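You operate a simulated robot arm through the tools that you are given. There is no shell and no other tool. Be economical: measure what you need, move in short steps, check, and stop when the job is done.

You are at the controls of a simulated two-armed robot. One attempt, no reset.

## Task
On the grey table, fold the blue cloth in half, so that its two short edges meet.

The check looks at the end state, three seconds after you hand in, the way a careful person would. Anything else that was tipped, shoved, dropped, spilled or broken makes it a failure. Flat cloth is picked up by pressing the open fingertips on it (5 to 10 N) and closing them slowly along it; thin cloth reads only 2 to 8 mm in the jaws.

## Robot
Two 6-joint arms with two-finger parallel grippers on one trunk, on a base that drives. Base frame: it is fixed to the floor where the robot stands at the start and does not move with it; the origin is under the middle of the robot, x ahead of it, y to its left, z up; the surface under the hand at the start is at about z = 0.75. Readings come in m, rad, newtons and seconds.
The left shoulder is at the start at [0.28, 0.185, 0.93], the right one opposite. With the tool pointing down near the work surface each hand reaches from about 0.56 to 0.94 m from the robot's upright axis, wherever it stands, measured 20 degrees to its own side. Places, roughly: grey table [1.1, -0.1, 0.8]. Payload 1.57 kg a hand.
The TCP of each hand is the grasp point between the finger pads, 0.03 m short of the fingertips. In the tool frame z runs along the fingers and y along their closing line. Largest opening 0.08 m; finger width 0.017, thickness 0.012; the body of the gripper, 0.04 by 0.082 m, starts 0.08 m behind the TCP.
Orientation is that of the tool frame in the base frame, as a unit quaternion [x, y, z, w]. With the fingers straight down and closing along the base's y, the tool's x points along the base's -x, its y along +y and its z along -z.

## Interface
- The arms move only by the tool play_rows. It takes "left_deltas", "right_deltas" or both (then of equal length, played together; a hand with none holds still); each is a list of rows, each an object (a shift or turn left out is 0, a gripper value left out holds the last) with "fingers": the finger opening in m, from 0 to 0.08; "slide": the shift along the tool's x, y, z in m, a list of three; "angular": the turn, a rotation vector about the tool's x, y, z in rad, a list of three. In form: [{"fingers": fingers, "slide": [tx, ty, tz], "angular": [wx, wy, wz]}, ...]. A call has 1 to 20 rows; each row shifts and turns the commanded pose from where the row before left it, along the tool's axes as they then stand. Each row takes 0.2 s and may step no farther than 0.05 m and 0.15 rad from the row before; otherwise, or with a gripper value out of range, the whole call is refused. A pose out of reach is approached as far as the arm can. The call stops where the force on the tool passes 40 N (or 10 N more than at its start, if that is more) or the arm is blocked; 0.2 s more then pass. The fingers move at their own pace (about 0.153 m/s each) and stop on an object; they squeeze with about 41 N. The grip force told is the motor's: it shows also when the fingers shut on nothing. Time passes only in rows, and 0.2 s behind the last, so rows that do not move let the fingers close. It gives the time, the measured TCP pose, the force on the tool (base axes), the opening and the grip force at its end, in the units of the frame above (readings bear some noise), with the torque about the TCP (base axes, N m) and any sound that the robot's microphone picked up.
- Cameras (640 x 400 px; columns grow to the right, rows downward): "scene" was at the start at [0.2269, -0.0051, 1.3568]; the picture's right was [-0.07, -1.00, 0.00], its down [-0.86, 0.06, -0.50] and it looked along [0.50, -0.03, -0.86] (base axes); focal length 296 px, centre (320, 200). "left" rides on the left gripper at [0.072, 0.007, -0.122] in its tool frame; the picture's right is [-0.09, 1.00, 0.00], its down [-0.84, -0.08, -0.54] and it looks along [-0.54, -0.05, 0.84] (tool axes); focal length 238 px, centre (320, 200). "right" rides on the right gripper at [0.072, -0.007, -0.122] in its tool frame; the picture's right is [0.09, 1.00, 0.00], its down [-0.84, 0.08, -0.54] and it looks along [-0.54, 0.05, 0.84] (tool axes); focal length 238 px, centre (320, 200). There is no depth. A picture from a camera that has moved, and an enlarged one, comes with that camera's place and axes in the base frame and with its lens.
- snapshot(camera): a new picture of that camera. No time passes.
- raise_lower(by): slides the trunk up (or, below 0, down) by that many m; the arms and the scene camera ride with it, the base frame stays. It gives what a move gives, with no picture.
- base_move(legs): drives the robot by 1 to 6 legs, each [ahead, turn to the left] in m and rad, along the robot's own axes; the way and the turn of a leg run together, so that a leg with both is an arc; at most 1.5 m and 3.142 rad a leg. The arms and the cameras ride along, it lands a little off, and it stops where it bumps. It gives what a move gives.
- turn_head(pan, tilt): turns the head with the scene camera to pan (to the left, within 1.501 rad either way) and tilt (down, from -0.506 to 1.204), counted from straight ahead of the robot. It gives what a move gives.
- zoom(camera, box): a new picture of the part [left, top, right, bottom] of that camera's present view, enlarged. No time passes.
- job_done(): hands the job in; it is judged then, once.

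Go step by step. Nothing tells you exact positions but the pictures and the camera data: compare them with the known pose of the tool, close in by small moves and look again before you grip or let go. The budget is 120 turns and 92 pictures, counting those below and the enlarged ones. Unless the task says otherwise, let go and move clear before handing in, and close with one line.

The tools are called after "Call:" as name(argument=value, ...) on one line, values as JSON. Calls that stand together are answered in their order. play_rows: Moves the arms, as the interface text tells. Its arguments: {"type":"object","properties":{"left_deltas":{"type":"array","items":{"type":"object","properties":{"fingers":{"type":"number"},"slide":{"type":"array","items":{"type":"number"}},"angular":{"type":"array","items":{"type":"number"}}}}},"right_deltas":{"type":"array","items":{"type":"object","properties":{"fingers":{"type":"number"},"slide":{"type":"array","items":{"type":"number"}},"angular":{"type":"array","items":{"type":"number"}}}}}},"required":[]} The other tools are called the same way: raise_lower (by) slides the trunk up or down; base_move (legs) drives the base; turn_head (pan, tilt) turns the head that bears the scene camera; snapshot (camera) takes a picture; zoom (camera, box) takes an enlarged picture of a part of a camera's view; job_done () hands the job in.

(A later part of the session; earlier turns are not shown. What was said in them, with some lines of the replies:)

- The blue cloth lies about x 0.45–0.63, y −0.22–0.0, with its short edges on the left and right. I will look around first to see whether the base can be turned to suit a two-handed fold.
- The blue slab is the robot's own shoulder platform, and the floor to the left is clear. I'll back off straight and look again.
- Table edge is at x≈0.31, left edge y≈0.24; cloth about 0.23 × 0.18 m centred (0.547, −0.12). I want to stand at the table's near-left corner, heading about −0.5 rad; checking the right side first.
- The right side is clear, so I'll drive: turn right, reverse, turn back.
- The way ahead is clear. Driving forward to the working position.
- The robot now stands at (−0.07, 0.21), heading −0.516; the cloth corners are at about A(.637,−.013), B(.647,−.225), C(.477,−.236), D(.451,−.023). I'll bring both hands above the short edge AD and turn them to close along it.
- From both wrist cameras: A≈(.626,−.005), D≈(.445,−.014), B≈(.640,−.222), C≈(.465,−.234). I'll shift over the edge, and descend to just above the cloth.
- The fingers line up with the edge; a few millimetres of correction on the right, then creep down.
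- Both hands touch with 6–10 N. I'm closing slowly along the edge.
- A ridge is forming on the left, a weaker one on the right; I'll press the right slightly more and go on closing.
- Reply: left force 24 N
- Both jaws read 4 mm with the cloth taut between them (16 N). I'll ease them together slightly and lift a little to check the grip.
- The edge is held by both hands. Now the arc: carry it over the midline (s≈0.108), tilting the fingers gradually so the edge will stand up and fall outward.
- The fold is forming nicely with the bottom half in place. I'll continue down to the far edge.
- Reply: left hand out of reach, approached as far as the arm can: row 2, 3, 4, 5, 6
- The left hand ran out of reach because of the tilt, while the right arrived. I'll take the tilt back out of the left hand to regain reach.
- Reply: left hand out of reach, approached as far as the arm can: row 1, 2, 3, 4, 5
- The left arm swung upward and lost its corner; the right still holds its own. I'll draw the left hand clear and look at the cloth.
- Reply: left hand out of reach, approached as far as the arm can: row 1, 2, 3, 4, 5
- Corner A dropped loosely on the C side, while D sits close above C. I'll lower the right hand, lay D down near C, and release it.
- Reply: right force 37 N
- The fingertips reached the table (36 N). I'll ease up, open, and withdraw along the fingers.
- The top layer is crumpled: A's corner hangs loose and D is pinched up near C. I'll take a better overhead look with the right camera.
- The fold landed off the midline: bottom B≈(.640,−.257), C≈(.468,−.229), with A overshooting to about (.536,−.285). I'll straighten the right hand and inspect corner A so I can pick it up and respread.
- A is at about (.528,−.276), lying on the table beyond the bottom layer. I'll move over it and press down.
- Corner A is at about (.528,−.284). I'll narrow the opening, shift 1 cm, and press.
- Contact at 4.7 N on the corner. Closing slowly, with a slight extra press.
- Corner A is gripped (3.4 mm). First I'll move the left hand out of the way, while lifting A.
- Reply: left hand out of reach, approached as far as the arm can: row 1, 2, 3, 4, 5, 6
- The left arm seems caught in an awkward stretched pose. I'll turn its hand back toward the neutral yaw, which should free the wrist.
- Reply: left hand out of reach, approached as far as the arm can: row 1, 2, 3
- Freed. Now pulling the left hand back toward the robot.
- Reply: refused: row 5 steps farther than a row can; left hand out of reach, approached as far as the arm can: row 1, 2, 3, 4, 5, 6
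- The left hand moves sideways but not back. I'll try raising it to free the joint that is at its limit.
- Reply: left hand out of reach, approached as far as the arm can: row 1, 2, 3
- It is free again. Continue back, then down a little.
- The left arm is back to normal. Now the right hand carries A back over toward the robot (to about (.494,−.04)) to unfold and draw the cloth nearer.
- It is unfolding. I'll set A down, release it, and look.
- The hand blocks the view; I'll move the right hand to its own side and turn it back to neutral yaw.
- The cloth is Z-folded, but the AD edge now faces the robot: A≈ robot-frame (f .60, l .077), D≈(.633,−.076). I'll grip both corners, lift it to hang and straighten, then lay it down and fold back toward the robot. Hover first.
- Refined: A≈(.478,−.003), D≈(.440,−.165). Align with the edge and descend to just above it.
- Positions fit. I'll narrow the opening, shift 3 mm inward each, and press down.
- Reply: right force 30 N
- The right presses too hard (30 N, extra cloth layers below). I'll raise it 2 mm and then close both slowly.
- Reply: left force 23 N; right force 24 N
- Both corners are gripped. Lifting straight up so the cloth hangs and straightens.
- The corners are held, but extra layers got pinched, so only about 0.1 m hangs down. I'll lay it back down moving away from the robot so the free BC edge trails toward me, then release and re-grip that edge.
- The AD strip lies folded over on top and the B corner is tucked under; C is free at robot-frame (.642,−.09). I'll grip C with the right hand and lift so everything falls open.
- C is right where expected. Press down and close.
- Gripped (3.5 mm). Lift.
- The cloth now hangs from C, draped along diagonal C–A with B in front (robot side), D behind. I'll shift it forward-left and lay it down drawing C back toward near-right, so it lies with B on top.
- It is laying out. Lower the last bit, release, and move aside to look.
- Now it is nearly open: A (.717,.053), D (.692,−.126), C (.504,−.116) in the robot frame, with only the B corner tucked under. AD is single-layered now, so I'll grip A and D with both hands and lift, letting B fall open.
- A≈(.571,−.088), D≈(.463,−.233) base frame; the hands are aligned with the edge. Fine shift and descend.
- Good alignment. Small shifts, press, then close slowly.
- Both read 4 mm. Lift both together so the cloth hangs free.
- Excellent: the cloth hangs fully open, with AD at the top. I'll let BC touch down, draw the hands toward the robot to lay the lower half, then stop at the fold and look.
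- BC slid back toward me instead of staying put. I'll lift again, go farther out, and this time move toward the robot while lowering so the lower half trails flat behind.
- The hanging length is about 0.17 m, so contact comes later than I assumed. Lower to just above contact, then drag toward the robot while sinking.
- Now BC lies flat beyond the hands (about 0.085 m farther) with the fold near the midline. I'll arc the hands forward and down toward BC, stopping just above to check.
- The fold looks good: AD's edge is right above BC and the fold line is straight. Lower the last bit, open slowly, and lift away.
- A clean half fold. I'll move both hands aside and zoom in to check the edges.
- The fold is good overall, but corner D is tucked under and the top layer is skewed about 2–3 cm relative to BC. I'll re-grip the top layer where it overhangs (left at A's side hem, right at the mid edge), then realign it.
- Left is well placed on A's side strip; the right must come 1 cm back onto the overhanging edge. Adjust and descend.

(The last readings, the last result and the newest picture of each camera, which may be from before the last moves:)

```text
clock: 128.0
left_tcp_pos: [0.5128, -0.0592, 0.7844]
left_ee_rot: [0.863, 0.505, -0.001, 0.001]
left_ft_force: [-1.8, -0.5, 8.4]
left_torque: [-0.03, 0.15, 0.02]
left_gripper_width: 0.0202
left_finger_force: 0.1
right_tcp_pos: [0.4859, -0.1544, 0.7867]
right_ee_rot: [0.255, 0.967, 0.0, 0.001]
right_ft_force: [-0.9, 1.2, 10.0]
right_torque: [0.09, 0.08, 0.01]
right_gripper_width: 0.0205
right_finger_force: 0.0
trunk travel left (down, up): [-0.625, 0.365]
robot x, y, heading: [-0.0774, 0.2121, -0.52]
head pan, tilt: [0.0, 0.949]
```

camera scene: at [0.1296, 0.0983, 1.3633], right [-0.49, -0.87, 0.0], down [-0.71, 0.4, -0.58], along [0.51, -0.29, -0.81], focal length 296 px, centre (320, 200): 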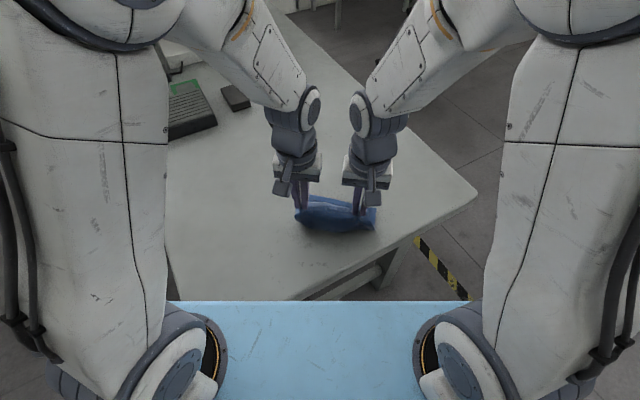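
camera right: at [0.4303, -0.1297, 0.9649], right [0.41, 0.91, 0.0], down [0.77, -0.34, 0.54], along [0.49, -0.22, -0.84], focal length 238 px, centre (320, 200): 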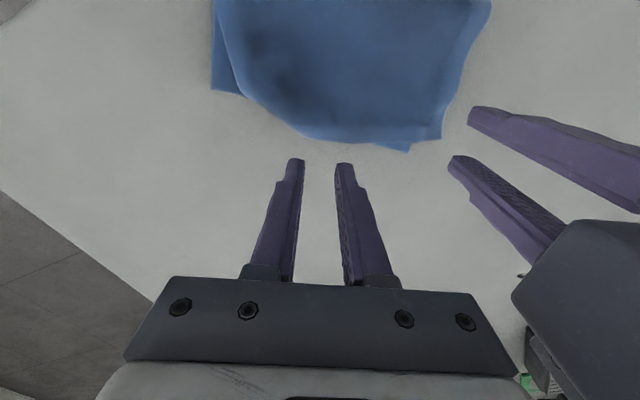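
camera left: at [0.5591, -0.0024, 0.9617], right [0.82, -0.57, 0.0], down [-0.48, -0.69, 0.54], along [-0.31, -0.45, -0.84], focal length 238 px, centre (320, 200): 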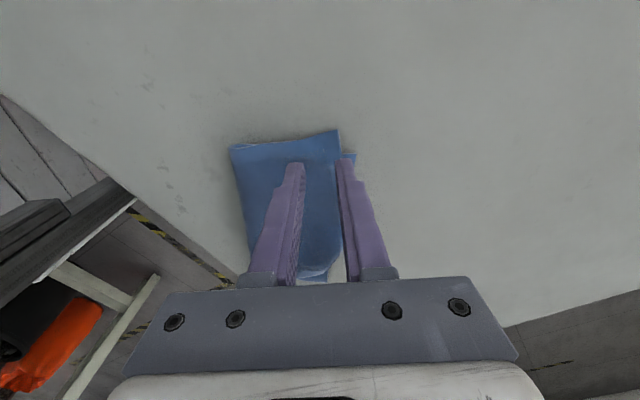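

Both press at 8–10 N. Closing slowly.

Call:
play_rows(left_deltas=[{"fingers": 0.017}, {"fingers": 0.014}, {"fingers": 0.011}, {"fingers": 0.008}, {"fingers": 0.005}, {"fingers": 0.002}, {"fingers": 0.0}, {}, {}, {"slide": [0, 0, -0.01]}, {"slide": [0, 0, -0.015]}, {"slide": [0, 0, -0.02]}, {}], right_deltas=[{"fingers": 0.017}, {"fingers": 0.014}, {"fingers": 0.011}, {"fingers": 0.008}, {"fingers": 0.005}, {"fingers": 0.002}, {"fingers": 0.0}, {}, {}, {"slide": [0, 0, -0.01]}, {"slide": [0, 0, -0.015]}, {"slide": [0, 0, -0.02]}, {}])

Call:
snapshot(camera="right")

```text
clock: 130.8
left_tcp_pos: [0.5131, -0.0566, 0.8285]
left_ee_rot: [0.863, 0.506, -0.001, 0.001]
left_ft_force: [-1.4, -2.4, -0.3]
left_torque: [-0.06, -0.04, 0.02]
left_gripper_width: 0.0029
left_finger_force: 23.9
right_tcp_pos: [0.4844, -0.1527, 0.8294]
right_ee_rot: [0.255, 0.967, -0.001, 0.0]
right_ft_force: [0.1, 2.1, 0.3]
right_torque: [0.05, -0.06, -0.01]
right_gripper_width: 0.0032
right_finger_force: 24.4
trunk travel left (down, up): [-0.625, 0.365]
robot x, y, heading: [-0.0718, 0.2155, -0.517]
head pan, tilt: [0.0, 0.949]
```

```text
7 pictures are left
camera right: at [0.4205, -0.1246, 0.953], right [0.41, 0.91, 0.0], down [0.77, -0.34, 0.54], along [0.49, -0.22, -0.84], focal length 238 px, centre (320, 200)
```

right: 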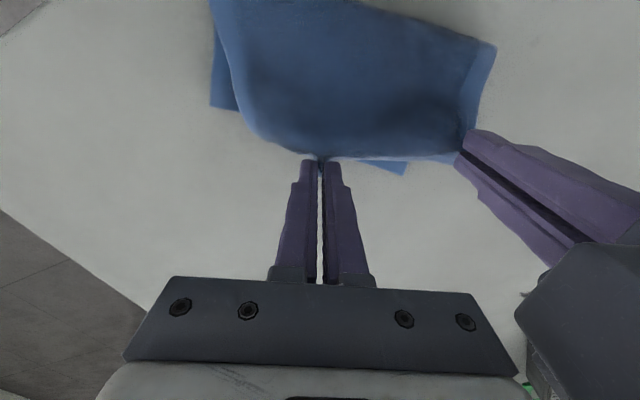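

Only the top layer is held, and B≈(.682,.037) / C≈(.642,−.132) of the bottom stay on the table. Now lift, peel back to free D, shift right, turn slightly, and lower while moving left-forward so D trails flat.

Call:
play_rows(left_deltas=[{"slide": [0, -0.015, -0.015]}, {"slide": [0, -0.015, -0.015]}, {"slide": [0, -0.015, -0.015]}, {}, {"angular": [0, 0, 0.1]}, {"angular": [0, 0, 0.1]}, {"slide": [-0.0108, 0.0123, 0.0107]}, {"slide": [-0.0108, 0.0123, 0.0107]}, {"slide": [-0.0108, 0.0123, 0.0107]}, {}, {"slide": [0.004, 0.0043, 0.006]}, {"slide": [0.004, 0.0043, 0.008]}, {"slide": [0.004, 0.0043, 0.009]}, {"slide": [0.004, 0.0043, 0.01]}, {"slide": [0.004, 0.0043, 0.008]}, {}], right_deltas=[{"slide": [0.015, 0, -0.015]}, {"slide": [0.015, 0, -0.015]}, {"slide": [0.015, 0, -0.015]}, {}, {"angular": [0, 0, 0.1]}, {"angular": [0, 0, 0.1]}, {"slide": [-0.0028, -0.0123, 0.0107]}, {"slide": [-0.0028, -0.0123, 0.0107]}, {"slide": [-0.0028, -0.0123, 0.0107]}, {}, {"slide": [-0.0043, 0.004, 0.006]}, {"slide": [-0.0043, 0.004, 0.008]}, {"slide": [-0.0043, 0.004, 0.009]}, {"slide": [-0.0043, 0.004, 0.01]}, {"slide": [-0.0043, 0.004, 0.008]}, {}])

Call:
snapshot(camera="right")

```text
clock: 134.2
left_tcp_pos: [0.511, -0.0852, 0.8011]
left_ee_rot: [0.909, 0.416, 0.0, 0.001]
left_ft_force: [0.1, -0.9, 0.1]
left_torque: [-0.02, 0.01, 0.02]
left_gripper_width: 0.0027
left_finger_force: 24.2
right_tcp_pos: [0.4581, -0.1658, 0.8013]
right_ee_rot: [0.35, 0.937, 0.0, 0.002]
right_ft_force: [-0.2, 1.3, 0.4]
right_torque: [0.07, -0.03, 0.0]
right_gripper_width: 0.0027
right_finger_force: 24.1
trunk travel left (down, up): [-0.625, 0.365]
robot x, y, heading: [-0.0742, 0.2104, -0.521]
head pan, tilt: [0.0, 0.949]
```

```text
6 pictures are left
camera right: at [0.4003, -0.1227, 0.9248], right [0.58, 0.81, 0.0], down [0.68, -0.49, 0.54], along [0.44, -0.32, -0.84], focal length 238 px, centre (320, 200)
```

right: 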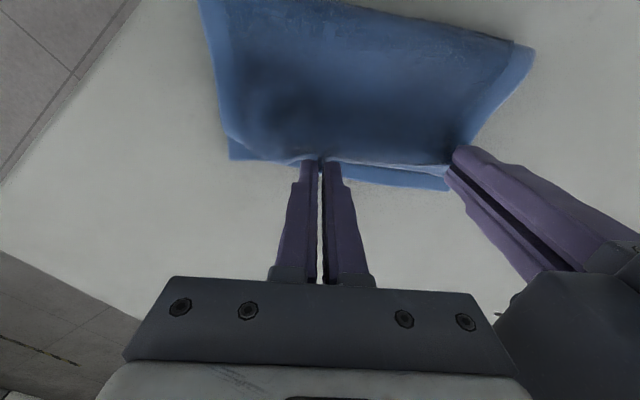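

D is now free and sits by C, and the top edge runs along BC. Final small correction, lower, release gently and lift.

Call:
play_rows(left_deltas=[{"slide": [0.0057, 0.008, 0.004]}, {"slide": [0, 0, 0.004]}, {"slide": [0, 0, 0.003]}, {}, {"fingers": 0.006}, {"fingers": 0.01}, {"fingers": 0.014}, {"fingers": 0.018}, {}, {"slide": [0, 0, -0.01]}, {"slide": [0, 0, -0.02]}, {"slide": [0, 0, -0.04]}, {"slide": [0.02, 0, -0.04]}, {"slide": [0.04, 0, 0]}, {"slide": [0.04, 0, 0]}, {"slide": [0.04, 0, 0]}, {}], right_deltas=[{"slide": [-0.0021, 0.0045, 0.004]}, {"slide": [0, 0, 0.004]}, {"slide": [0, 0, 0.003]}, {}, {"fingers": 0.006}, {"fingers": 0.01}, {"fingers": 0.014}, {"fingers": 0.018}, {}, {"slide": [0, 0, -0.01]}, {"slide": [0, 0, -0.02]}, {"slide": [0, 0, -0.04]}, {"slide": [0, -0.02, -0.04]}, {"slide": [0, -0.045, 0]}, {"slide": [0, -0.045, 0]}, {"slide": [0, -0.045, 0]}, {}])

Call:
zoom(camera="scene", box=[270, 150, 400, 250])

```text
clock: 137.8
left_tcp_pos: [0.6129, 0.0218, 0.9]
left_ee_rot: [0.909, 0.416, 0.0, -0.001]
left_ft_force: [-0.7, 0.7, -0.3]
left_torque: [0.02, 0.01, 0.01]
left_gripper_width: 0.0182
left_finger_force: 0.1
right_tcp_pos: [0.3614, -0.2807, 0.9005]
right_ee_rot: [0.349, 0.937, -0.001, -0.001]
right_ft_force: [0.1, -1.2, -0.7]
right_torque: [-0.04, -0.01, -0.02]
right_gripper_width: 0.018
right_finger_force: 0.0
trunk travel left (down, up): [-0.625, 0.365]
robot x, y, heading: [-0.0735, 0.2118, -0.511]
head pan, tilt: [0.0, 0.949]
```

```text
4.00 times, centred on (335, 200) of scene
camera zoom: at [0.1297, 0.0983, 1.3633], right [-0.49, -0.87, 0.0], down [-0.71, 0.4, -0.58], along [0.51, -0.29, -0.81], focal length 1184 px, centre (260, 200)
```

zoom: 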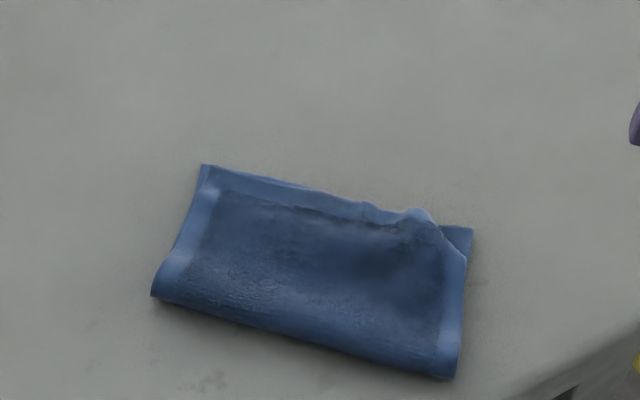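

Alignment is now very close; only the tip of corner D is still tucked under. I'll re-pinch the top layer beside it and re-lay that corner with an outward-trailing motion.

Call:
play_rows(right_deltas=[{"fingers": 0.018, "slide": [-0.0012, 0.045, 0.01]}, {"slide": [-0.0012, 0.045, 0.01]}, {"slide": [-0.0012, 0.045, 0.01]}, {"slide": [0, 0, 0.03]}, {"slide": [0, 0, 0.03]}, {"slide": [0, 0, 0.017]}, {}])

Call:
zoom(camera="right", box=[160, 50, 480, 250])

```text
clock: 139.4
left_tcp_pos: [0.6123, 0.0201, 0.9007]
left_ee_rot: [0.909, 0.416, 0.0, -0.001]
left_ft_force: [0.2, -0.3, -0.8]
left_torque: [0.07, -0.03, 0.05]
left_gripper_width: 0.0181
left_finger_force: 0.0
right_tcp_pos: [0.453, -0.1812, 0.7941]
right_ee_rot: [0.35, 0.937, 0.001, 0.001]
right_ft_force: [0.0, 0.0, 0.1]
right_torque: [0.01, -0.02, 0.01]
right_gripper_width: 0.0181
right_finger_force: 0.1
trunk travel left (down, up): [-0.625, 0.365]
robot x, y, heading: [-0.0734, 0.2147, -0.512]
head pan, tilt: [0.0, 0.949]
```

```text
2.00 times, centred on (320, 150) of right
camera zoom: at [0.3944, -0.1388, 0.9164], right [0.58, 0.81, 0.0], down [0.68, -0.49, 0.54], along [0.44, -0.32, -0.84], focal length 477 px, centre (320, 300)
```

zoom: 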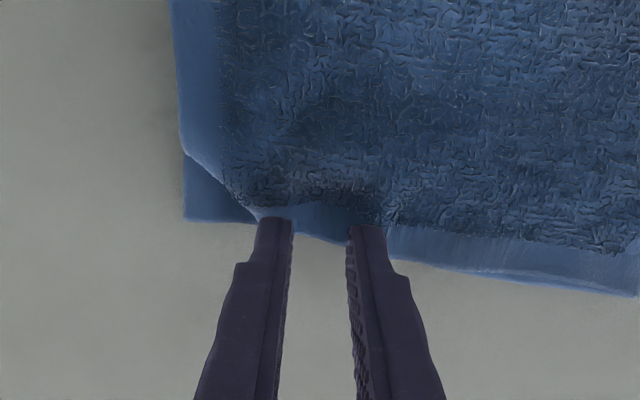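

The view confirms the placement beside the crease. Press down.

Call:
play_rows(right_deltas=[{"slide": [0.002, 0.002, 0.004]}, {"slide": [0, 0, 0.003]}, {"slide": [0, 0, 0.002]}, {}])

```text
clock: 140.4
left_tcp_pos: [0.6121, 0.0206, 0.9]
left_ee_rot: [0.909, 0.416, 0.001, 0.001]
left_ft_force: [0.6, -0.3, -0.2]
left_torque: [0.04, -0.04, 0.0]
left_gripper_width: 0.0178
left_finger_force: 0.0
right_tcp_pos: [0.4523, -0.1781, 0.7852]
right_ee_rot: [0.35, 0.937, 0.0, 0.0]
right_ft_force: [-0.4, -2.0, 12.8]
right_torque: [-0.02, 0.07, 0.0]
right_gripper_width: 0.018
right_finger_force: 0.0
trunk travel left (down, up): [-0.625, 0.365]
robot x, y, heading: [-0.0734, 0.213, -0.516]
head pan, tilt: [0.0, 0.949]
```

Call:
play_rows(right_deltas=[{"slide": [0, 0, -0.0005]}, {"fingers": 0.015}, {"fingers": 0.012}, {"fingers": 0.009}, {"fingers": 0.006}, {"fingers": 0.003}, {"fingers": 0.0}, {}, {}, {"slide": [0.004, 0, -0.01]}, {"slide": [0.01, 0, -0.015]}, {"slide": [0.012, 0, -0.015], "angular": [0.12, 0, 0]}, {"slide": [0.012, 0, -0.015], "angular": [0.12, 0, 0]}, {"angular": [0.12, 0, 0]}, {}])

Call:
zoom(camera="right", box=[160, 50, 480, 250])

```text
clock: 143.6
left_tcp_pos: [0.6123, 0.0222, 0.9003]
left_ee_rot: [0.909, 0.416, 0.0, 0.0]
left_ft_force: [0.5, 0.5, 0.2]
left_torque: [-0.02, 0.02, 0.01]
left_gripper_width: 0.0181
left_finger_force: 0.0
right_tcp_pos: [0.4244, -0.1516, 0.841]
right_ee_rot: [0.345, 0.921, -0.17, -0.062]
right_ft_force: [0.0, 0.7, -0.4]
right_torque: [0.01, 0.0, -0.03]
right_gripper_width: 0.0017
right_finger_force: 23.3
trunk travel left (down, up): [-0.625, 0.365]
robot x, y, heading: [-0.0701, 0.214, -0.518]
head pan, tilt: [0.0, 0.949]
```

```text
2.00 times, centred on (320, 150) of right
camera zoom: at [0.395, -0.0764, 0.9576], right [0.54, 0.76, -0.35], down [0.8, -0.35, 0.48], along [0.24, -0.54, -0.8], focal length 477 px, centre (320, 300)
```

zoom: 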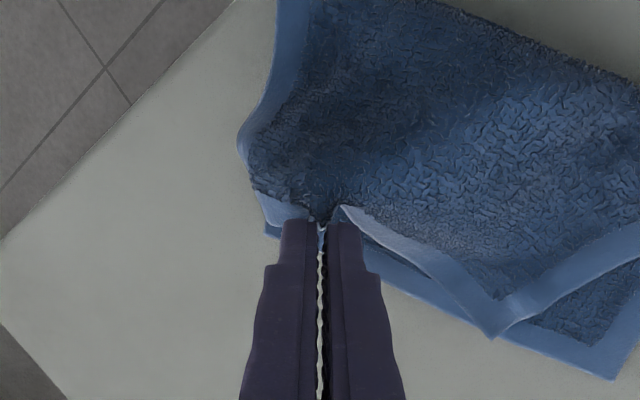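

D is opening out. Now untilt and lay it back: slightly overshoot outward, then settle inward so the corner trails flat.

Call:
play_rows(right_deltas=[{"slide": [-0.012, -0.008, 0.006], "angular": [-0.12, 0, 0]}, {"slide": [-0.012, -0.008, 0.007], "angular": [-0.12, 0, 0]}, {"slide": [-0.012, -0.008, 0.009], "angular": [-0.12, 0, 0]}, {"slide": [-0.008, 0, 0.008]}, {"slide": [0.001, 0.006, 0.005]}, {"slide": [0.001, 0.006, 0.005]}, {"slide": [0.002, 0.006, 0.005]}, {"slide": [0.002, 0.006, 0.004]}, {}, {"fingers": 0.005}, {"fingers": 0.01}, {"fingers": 0.015}, {}, {"slide": [0, 0, -0.01]}, {"slide": [0, 0, -0.03]}, {"slide": [0, -0.01, -0.04]}, {"slide": [0, -0.045, -0.02]}, {"slide": [0, -0.045, 0]}, {"slide": [0, -0.045, 0]}, {}])

Call:
zoom(camera="scene", box=[270, 150, 400, 250])

```text
clock: 147.8
left_tcp_pos: [0.613, 0.0209, 0.9013]
left_ee_rot: [0.909, 0.416, 0.0, 0.0]
left_ft_force: [-0.1, -0.7, 0.8]
left_torque: [0.03, 0.02, -0.02]
left_gripper_width: 0.0179
left_finger_force: 0.0
right_tcp_pos: [0.3555, -0.2894, 0.8975]
right_ee_rot: [0.35, 0.937, 0.0, 0.001]
right_ft_force: [0.5, 0.4, 1.1]
right_torque: [-0.02, 0.0, -0.04]
right_gripper_width: 0.0152
right_finger_force: 0.1
trunk travel left (down, up): [-0.625, 0.365]
robot x, y, heading: [-0.0747, 0.2141, -0.517]
head pan, tilt: [0.0, 0.949]
```

```text
4.00 times, centred on (335, 200) of scene
camera zoom: at [0.1296, 0.0983, 1.3633], right [-0.49, -0.87, 0.0], down [-0.71, 0.4, -0.58], along [0.51, -0.29, -0.81], focal length 1184 px, centre (260, 200)
```

zoom: 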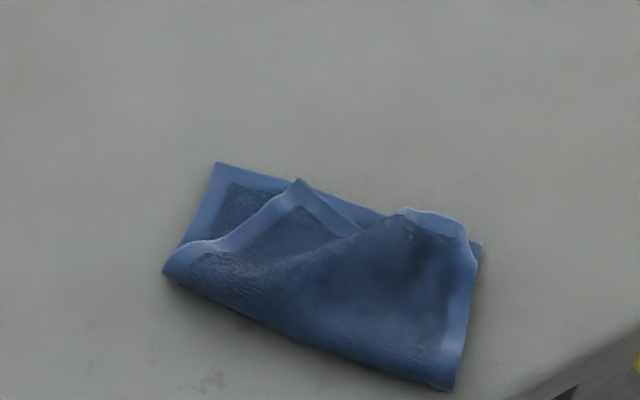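

D is now properly open by C, but A was pulled to the right (robot frame ≈(.682,−.024)); it belongs at B ≈(.701,.029). I'll pinch A's tip with the left hand; first turn and hover.

Call:
play_rows(left_deltas=[{"fingers": 0.016, "angular": [0, 0, -0.136]}, {"angular": [0, 0, -0.136]}, {"angular": [0, 0, -0.136]}, {"angular": [0, 0, -0.136]}, {"angular": [0, 0, -0.136]}, {"angular": [0, 0, -0.136]}, {"angular": [0, 0, -0.136]}, {"angular": [0, 0, -0.136]}, {"angular": [0, 0, -0.136]}, {"angular": [0, 0, -0.136]}, {"angular": [0, 0, -0.136]}, {"angular": [0, 0, -0.136]}, {"angular": [0, 0, -0.136]}, {"slide": [0.0058, -0.0391, 0.014]}, {"slide": [0.0058, -0.0391, 0.014]}, {"slide": [0.0058, -0.0391, 0.014]}, {"slide": [0.0058, -0.0391, 0.014]}, {"slide": [0.0058, -0.0391, 0.014]}, {"slide": [0, 0, 0.02]}, {}])

Call:
zoom(camera="left", box=[160, 50, 480, 250])

```text
clock: 152.0
left_tcp_pos: [0.4902, -0.136, 0.8096]
left_ee_rot: [0.255, 0.967, -0.001, 0.001]
left_ft_force: [-0.2, 0.1, -0.2]
left_torque: [-0.01, 0.01, 0.03]
left_gripper_width: 0.0158
left_finger_force: 0.1
right_tcp_pos: [0.3557, -0.2873, 0.8972]
right_ee_rot: [0.351, 0.937, 0.001, -0.001]
right_ft_force: [0.2, 0.7, 0.1]
right_torque: [0.0, 0.01, 0.02]
right_gripper_width: 0.0152
right_finger_force: 0.0
trunk travel left (down, up): [-0.625, 0.365]
robot x, y, heading: [-0.0735, 0.2136, -0.517]
head pan, tilt: [0.0, 0.949]
```

```text
2.00 times, centred on (320, 150) of left
camera zoom: at [0.4304, -0.0942, 0.9334], right [0.57, 0.82, 0.0], down [0.69, -0.48, 0.54], along [0.45, -0.31, -0.84], focal length 477 px, centre (320, 300)
```

zoom: 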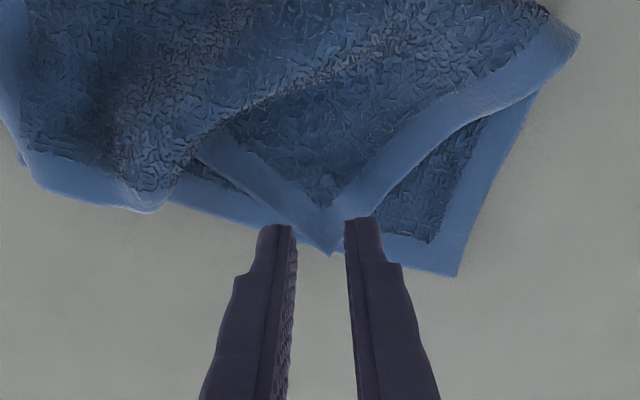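

A's tip is 2 cm ahead between the jaws, and B lies (+.017,+.053) from it. Shift 4 mm and press.

Call:
play_rows(left_deltas=[{"slide": [0, 0.004, 0.01]}, {"slide": [0, 0, 0.007]}, {"slide": [0, 0, 0.003]}, {"slide": [0, 0, 0.002]}, {}])

```text
clock: 153.2
left_tcp_pos: [0.4924, -0.1313, 0.7882]
left_ee_rot: [0.254, 0.967, 0.0, 0.0]
left_ft_force: [-0.1, -0.7, 1.2]
left_torque: [0.01, 0.02, 0.01]
left_gripper_width: 0.0161
left_finger_force: 0.0
right_tcp_pos: [0.3569, -0.289, 0.8971]
right_ee_rot: [0.35, 0.937, -0.001, 0.0]
right_ft_force: [-0.6, 0.5, 0.1]
right_torque: [-0.01, 0.0, -0.02]
right_gripper_width: 0.015
right_finger_force: 0.2
trunk travel left (down, up): [-0.625, 0.365]
robot x, y, heading: [-0.0748, 0.2124, -0.514]
head pan, tilt: [0.0, 0.949]
```

Call:
play_rows(left_deltas=[{"slide": [0, 0, 0.0015]}, {"slide": [0, 0, 0.001]}, {}])

```text
clock: 154.0
left_tcp_pos: [0.4933, -0.1315, 0.7862]
left_ee_rot: [0.255, 0.967, -0.001, 0.001]
left_ft_force: [-0.9, 2.8, 9.6]
left_torque: [0.03, 0.05, -0.02]
left_gripper_width: 0.0158
left_finger_force: 0.0
right_tcp_pos: [0.3553, -0.2879, 0.8975]
right_ee_rot: [0.35, 0.937, 0.0, 0.001]
right_ft_force: [-0.9, -0.1, 0.5]
right_torque: [0.02, -0.01, 0.02]
right_gripper_width: 0.0148
right_finger_force: 0.1
trunk travel left (down, up): [-0.625, 0.365]
robot x, y, heading: [-0.0744, 0.2127, -0.51]
head pan, tilt: [0.0, 0.949]
```

Call:
play_rows(left_deltas=[{"fingers": 0.013}, {"fingers": 0.01}, {"fingers": 0.007}, {"fingers": 0.004}, {"fingers": 0.002}, {"fingers": 0.0}, {}, {}, {"slide": [0, 0, -0.01]}, {"slide": [0, 0, -0.012]}, {}])

```text
clock: 156.4
left_tcp_pos: [0.4919, -0.1313, 0.8069]
left_ee_rot: [0.254, 0.967, 0.0, 0.0]
left_ft_force: [-0.6, 0.5, -0.3]
left_torque: [-0.01, 0.0, 0.0]
left_gripper_width: 0.0
left_finger_force: 21.3
right_tcp_pos: [0.3548, -0.2895, 0.8955]
right_ee_rot: [0.35, 0.937, -0.001, 0.0]
right_ft_force: [0.2, 0.2, 0.5]
right_torque: [-0.02, -0.03, 0.01]
right_gripper_width: 0.0152
right_finger_force: 0.0
trunk travel left (down, up): [-0.625, 0.365]
robot x, y, heading: [-0.0743, 0.2148, -0.517]
head pan, tilt: [0.0, 0.949]
```

The pinch slipped (0 mm). Retry with a wider opening, slightly deeper inside the corner, and a firmer press.

Call:
play_rows(left_deltas=[{"fingers": 0.022, "slide": [0.004, 0, 0]}, {}, {"slide": [0, 0, 0.01]}, {"slide": [0, 0, 0.007]}, {"slide": [0, 0, 0.003]}, {"slide": [0, 0, 0.002]}, {}])

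```text
clock: 158.0
left_tcp_pos: [0.4896, -0.1294, 0.7855]
left_ee_rot: [0.255, 0.967, -0.001, 0.0]
left_ft_force: [-1.0, 1.4, 7.6]
left_torque: [0.04, 0.06, 0.03]
left_gripper_width: 0.0222
left_finger_force: 0.0
right_tcp_pos: [0.3555, -0.2876, 0.8964]
right_ee_rot: [0.351, 0.937, -0.001, 0.001]
right_ft_force: [-0.4, 0.0, -0.4]
right_torque: [-0.01, 0.02, 0.02]
right_gripper_width: 0.0151
right_finger_force: 0.0
trunk travel left (down, up): [-0.625, 0.365]
robot x, y, heading: [-0.0736, 0.2113, -0.516]
head pan, tilt: [0.0, 0.949]
```

Call:
play_rows(left_deltas=[{"slide": [0, 0, 0.001]}, {"fingers": 0.02}, {"fingers": 0.018}, {"fingers": 0.016}, {"fingers": 0.014}, {"fingers": 0.012}, {"fingers": 0.01}, {"fingers": 0.008}, {"fingers": 0.006}, {"fingers": 0.004}, {"fingers": 0.002}, {"fingers": 0.0}, {}, {}])

```text
clock: 161.0
left_tcp_pos: [0.4875, -0.1302, 0.7852]
left_ee_rot: [0.255, 0.967, -0.001, 0.001]
left_ft_force: [-0.4, 0.4, 23.5]
left_torque: [0.04, 0.05, 0.01]
left_gripper_width: 0.0037
left_finger_force: 24.9
right_tcp_pos: [0.3554, -0.288, 0.897]
right_ee_rot: [0.35, 0.937, -0.001, 0.001]
right_ft_force: [0.5, -0.1, -0.2]
right_torque: [0.01, -0.02, 0.01]
right_gripper_width: 0.015
right_finger_force: 0.1
trunk travel left (down, up): [-0.625, 0.365]
robot x, y, heading: [-0.0733, 0.2097, -0.523]
head pan, tilt: [0.0, 0.949]
```

Gripped at 3.7 mm. Lift slightly, carry A to B and turn it into line.

Call:
play_rows(left_deltas=[{"slide": [0, 0, -0.008]}, {"slide": [0, 0, -0.012]}, {"slide": [0, 0, -0.01]}, {"slide": [-0.004, 0.009, 0]}, {"slide": [-0.004, 0.009, 0]}, {"slide": [-0.004, 0.009, 0]}, {"slide": [-0.004, 0.008, 0], "angular": [0, 0, -0.12]}, {"angular": [0, 0, -0.13]}, {"angular": [0, 0, -0.13]}, {"angular": [0, 0, -0.13]}, {}])

```text
clock: 163.4
left_tcp_pos: [0.5208, -0.1073, 0.8142]
left_ee_rot: [0.002, 1.0, -0.001, -0.001]
left_ft_force: [0.2, -0.7, -0.2]
left_torque: [0.03, 0.02, -0.06]
left_gripper_width: 0.0034
left_finger_force: 24.6
right_tcp_pos: [0.3558, -0.2883, 0.8963]
right_ee_rot: [0.35, 0.937, -0.001, 0.0]
right_ft_force: [0.4, 0.4, 0.6]
right_torque: [0.0, 0.01, -0.01]
right_gripper_width: 0.015
right_finger_force: 0.0
trunk travel left (down, up): [-0.625, 0.365]
robot x, y, heading: [-0.0718, 0.2127, -0.516]
head pan, tilt: [0.0, 0.949]
```

No tension, 5 mm left to the target. Final shift, lower, release, and retreat.

Call:
play_rows(left_deltas=[{"slide": [-0.003, 0.003, 0.004]}, {"slide": [-0.003, 0.003, 0.006]}, {"slide": [0.001, 0, 0.007]}, {"slide": [0, 0, 0.006]}, {}, {"fingers": 0.005}, {"fingers": 0.01}, {"fingers": 0.015}, {"fingers": 0.02}, {}, {"slide": [0, 0, -0.01]}, {"slide": [0, 0, -0.02]}, {"slide": [0, 0, -0.04]}, {"slide": [0, 0.02, -0.04]}, {"slide": [0, 0.045, 0]}, {"slide": [0, 0.045, 0]}, {"slide": [0, 0.045, 0]}, {}])

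Call:
zoom(camera="scene", box=[270, 150, 400, 250])

```text
clock: 167.2
left_tcp_pos: [0.524, 0.0528, 0.9017]
left_ee_rot: [0.003, 1.0, -0.001, 0.0]
left_ft_force: [0.3, 0.3, 0.0]
left_torque: [-0.03, 0.0, -0.03]
left_gripper_width: 0.0199
left_finger_force: 0.2
right_tcp_pos: [0.3558, -0.2891, 0.8982]
right_ee_rot: [0.35, 0.937, -0.001, 0.0]
right_ft_force: [0.3, -0.3, 0.5]
right_torque: [0.01, -0.02, -0.01]
right_gripper_width: 0.015
right_finger_force: 0.0
trunk travel left (down, up): [-0.625, 0.365]
robot x, y, heading: [-0.0743, 0.2126, -0.516]
head pan, tilt: [0.0, 0.949]
```

```text
4.00 times, centred on (335, 200) of scene
camera zoom: at [0.1296, 0.0984, 1.3633], right [-0.49, -0.87, 0.0], down [-0.71, 0.4, -0.58], along [0.51, -0.29, -0.81], focal length 1184 px, centre (260, 200)
```

zoom: 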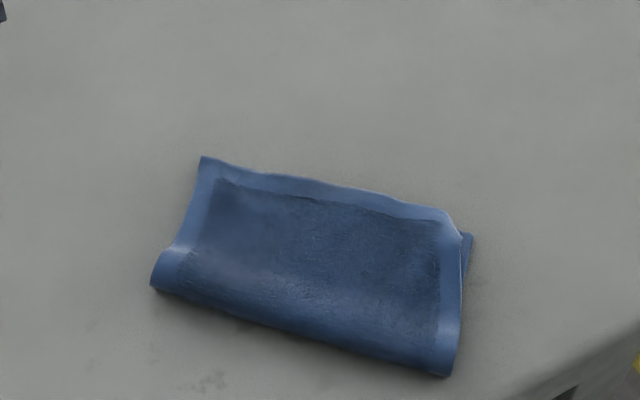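

The cloth is now folded neatly in half: A lies on B, D within about 1 cm of C, and the short edges run together. Both hands are open and clear, and the zoomed view shows nothing else touched near the cloth.

Call:
job_done()

```text
The job is handed in.
```

The blue cloth is folded in half on the grey table: its short edges meet along their length, with one corner pair about 1 cm apart, and the job is handed in.
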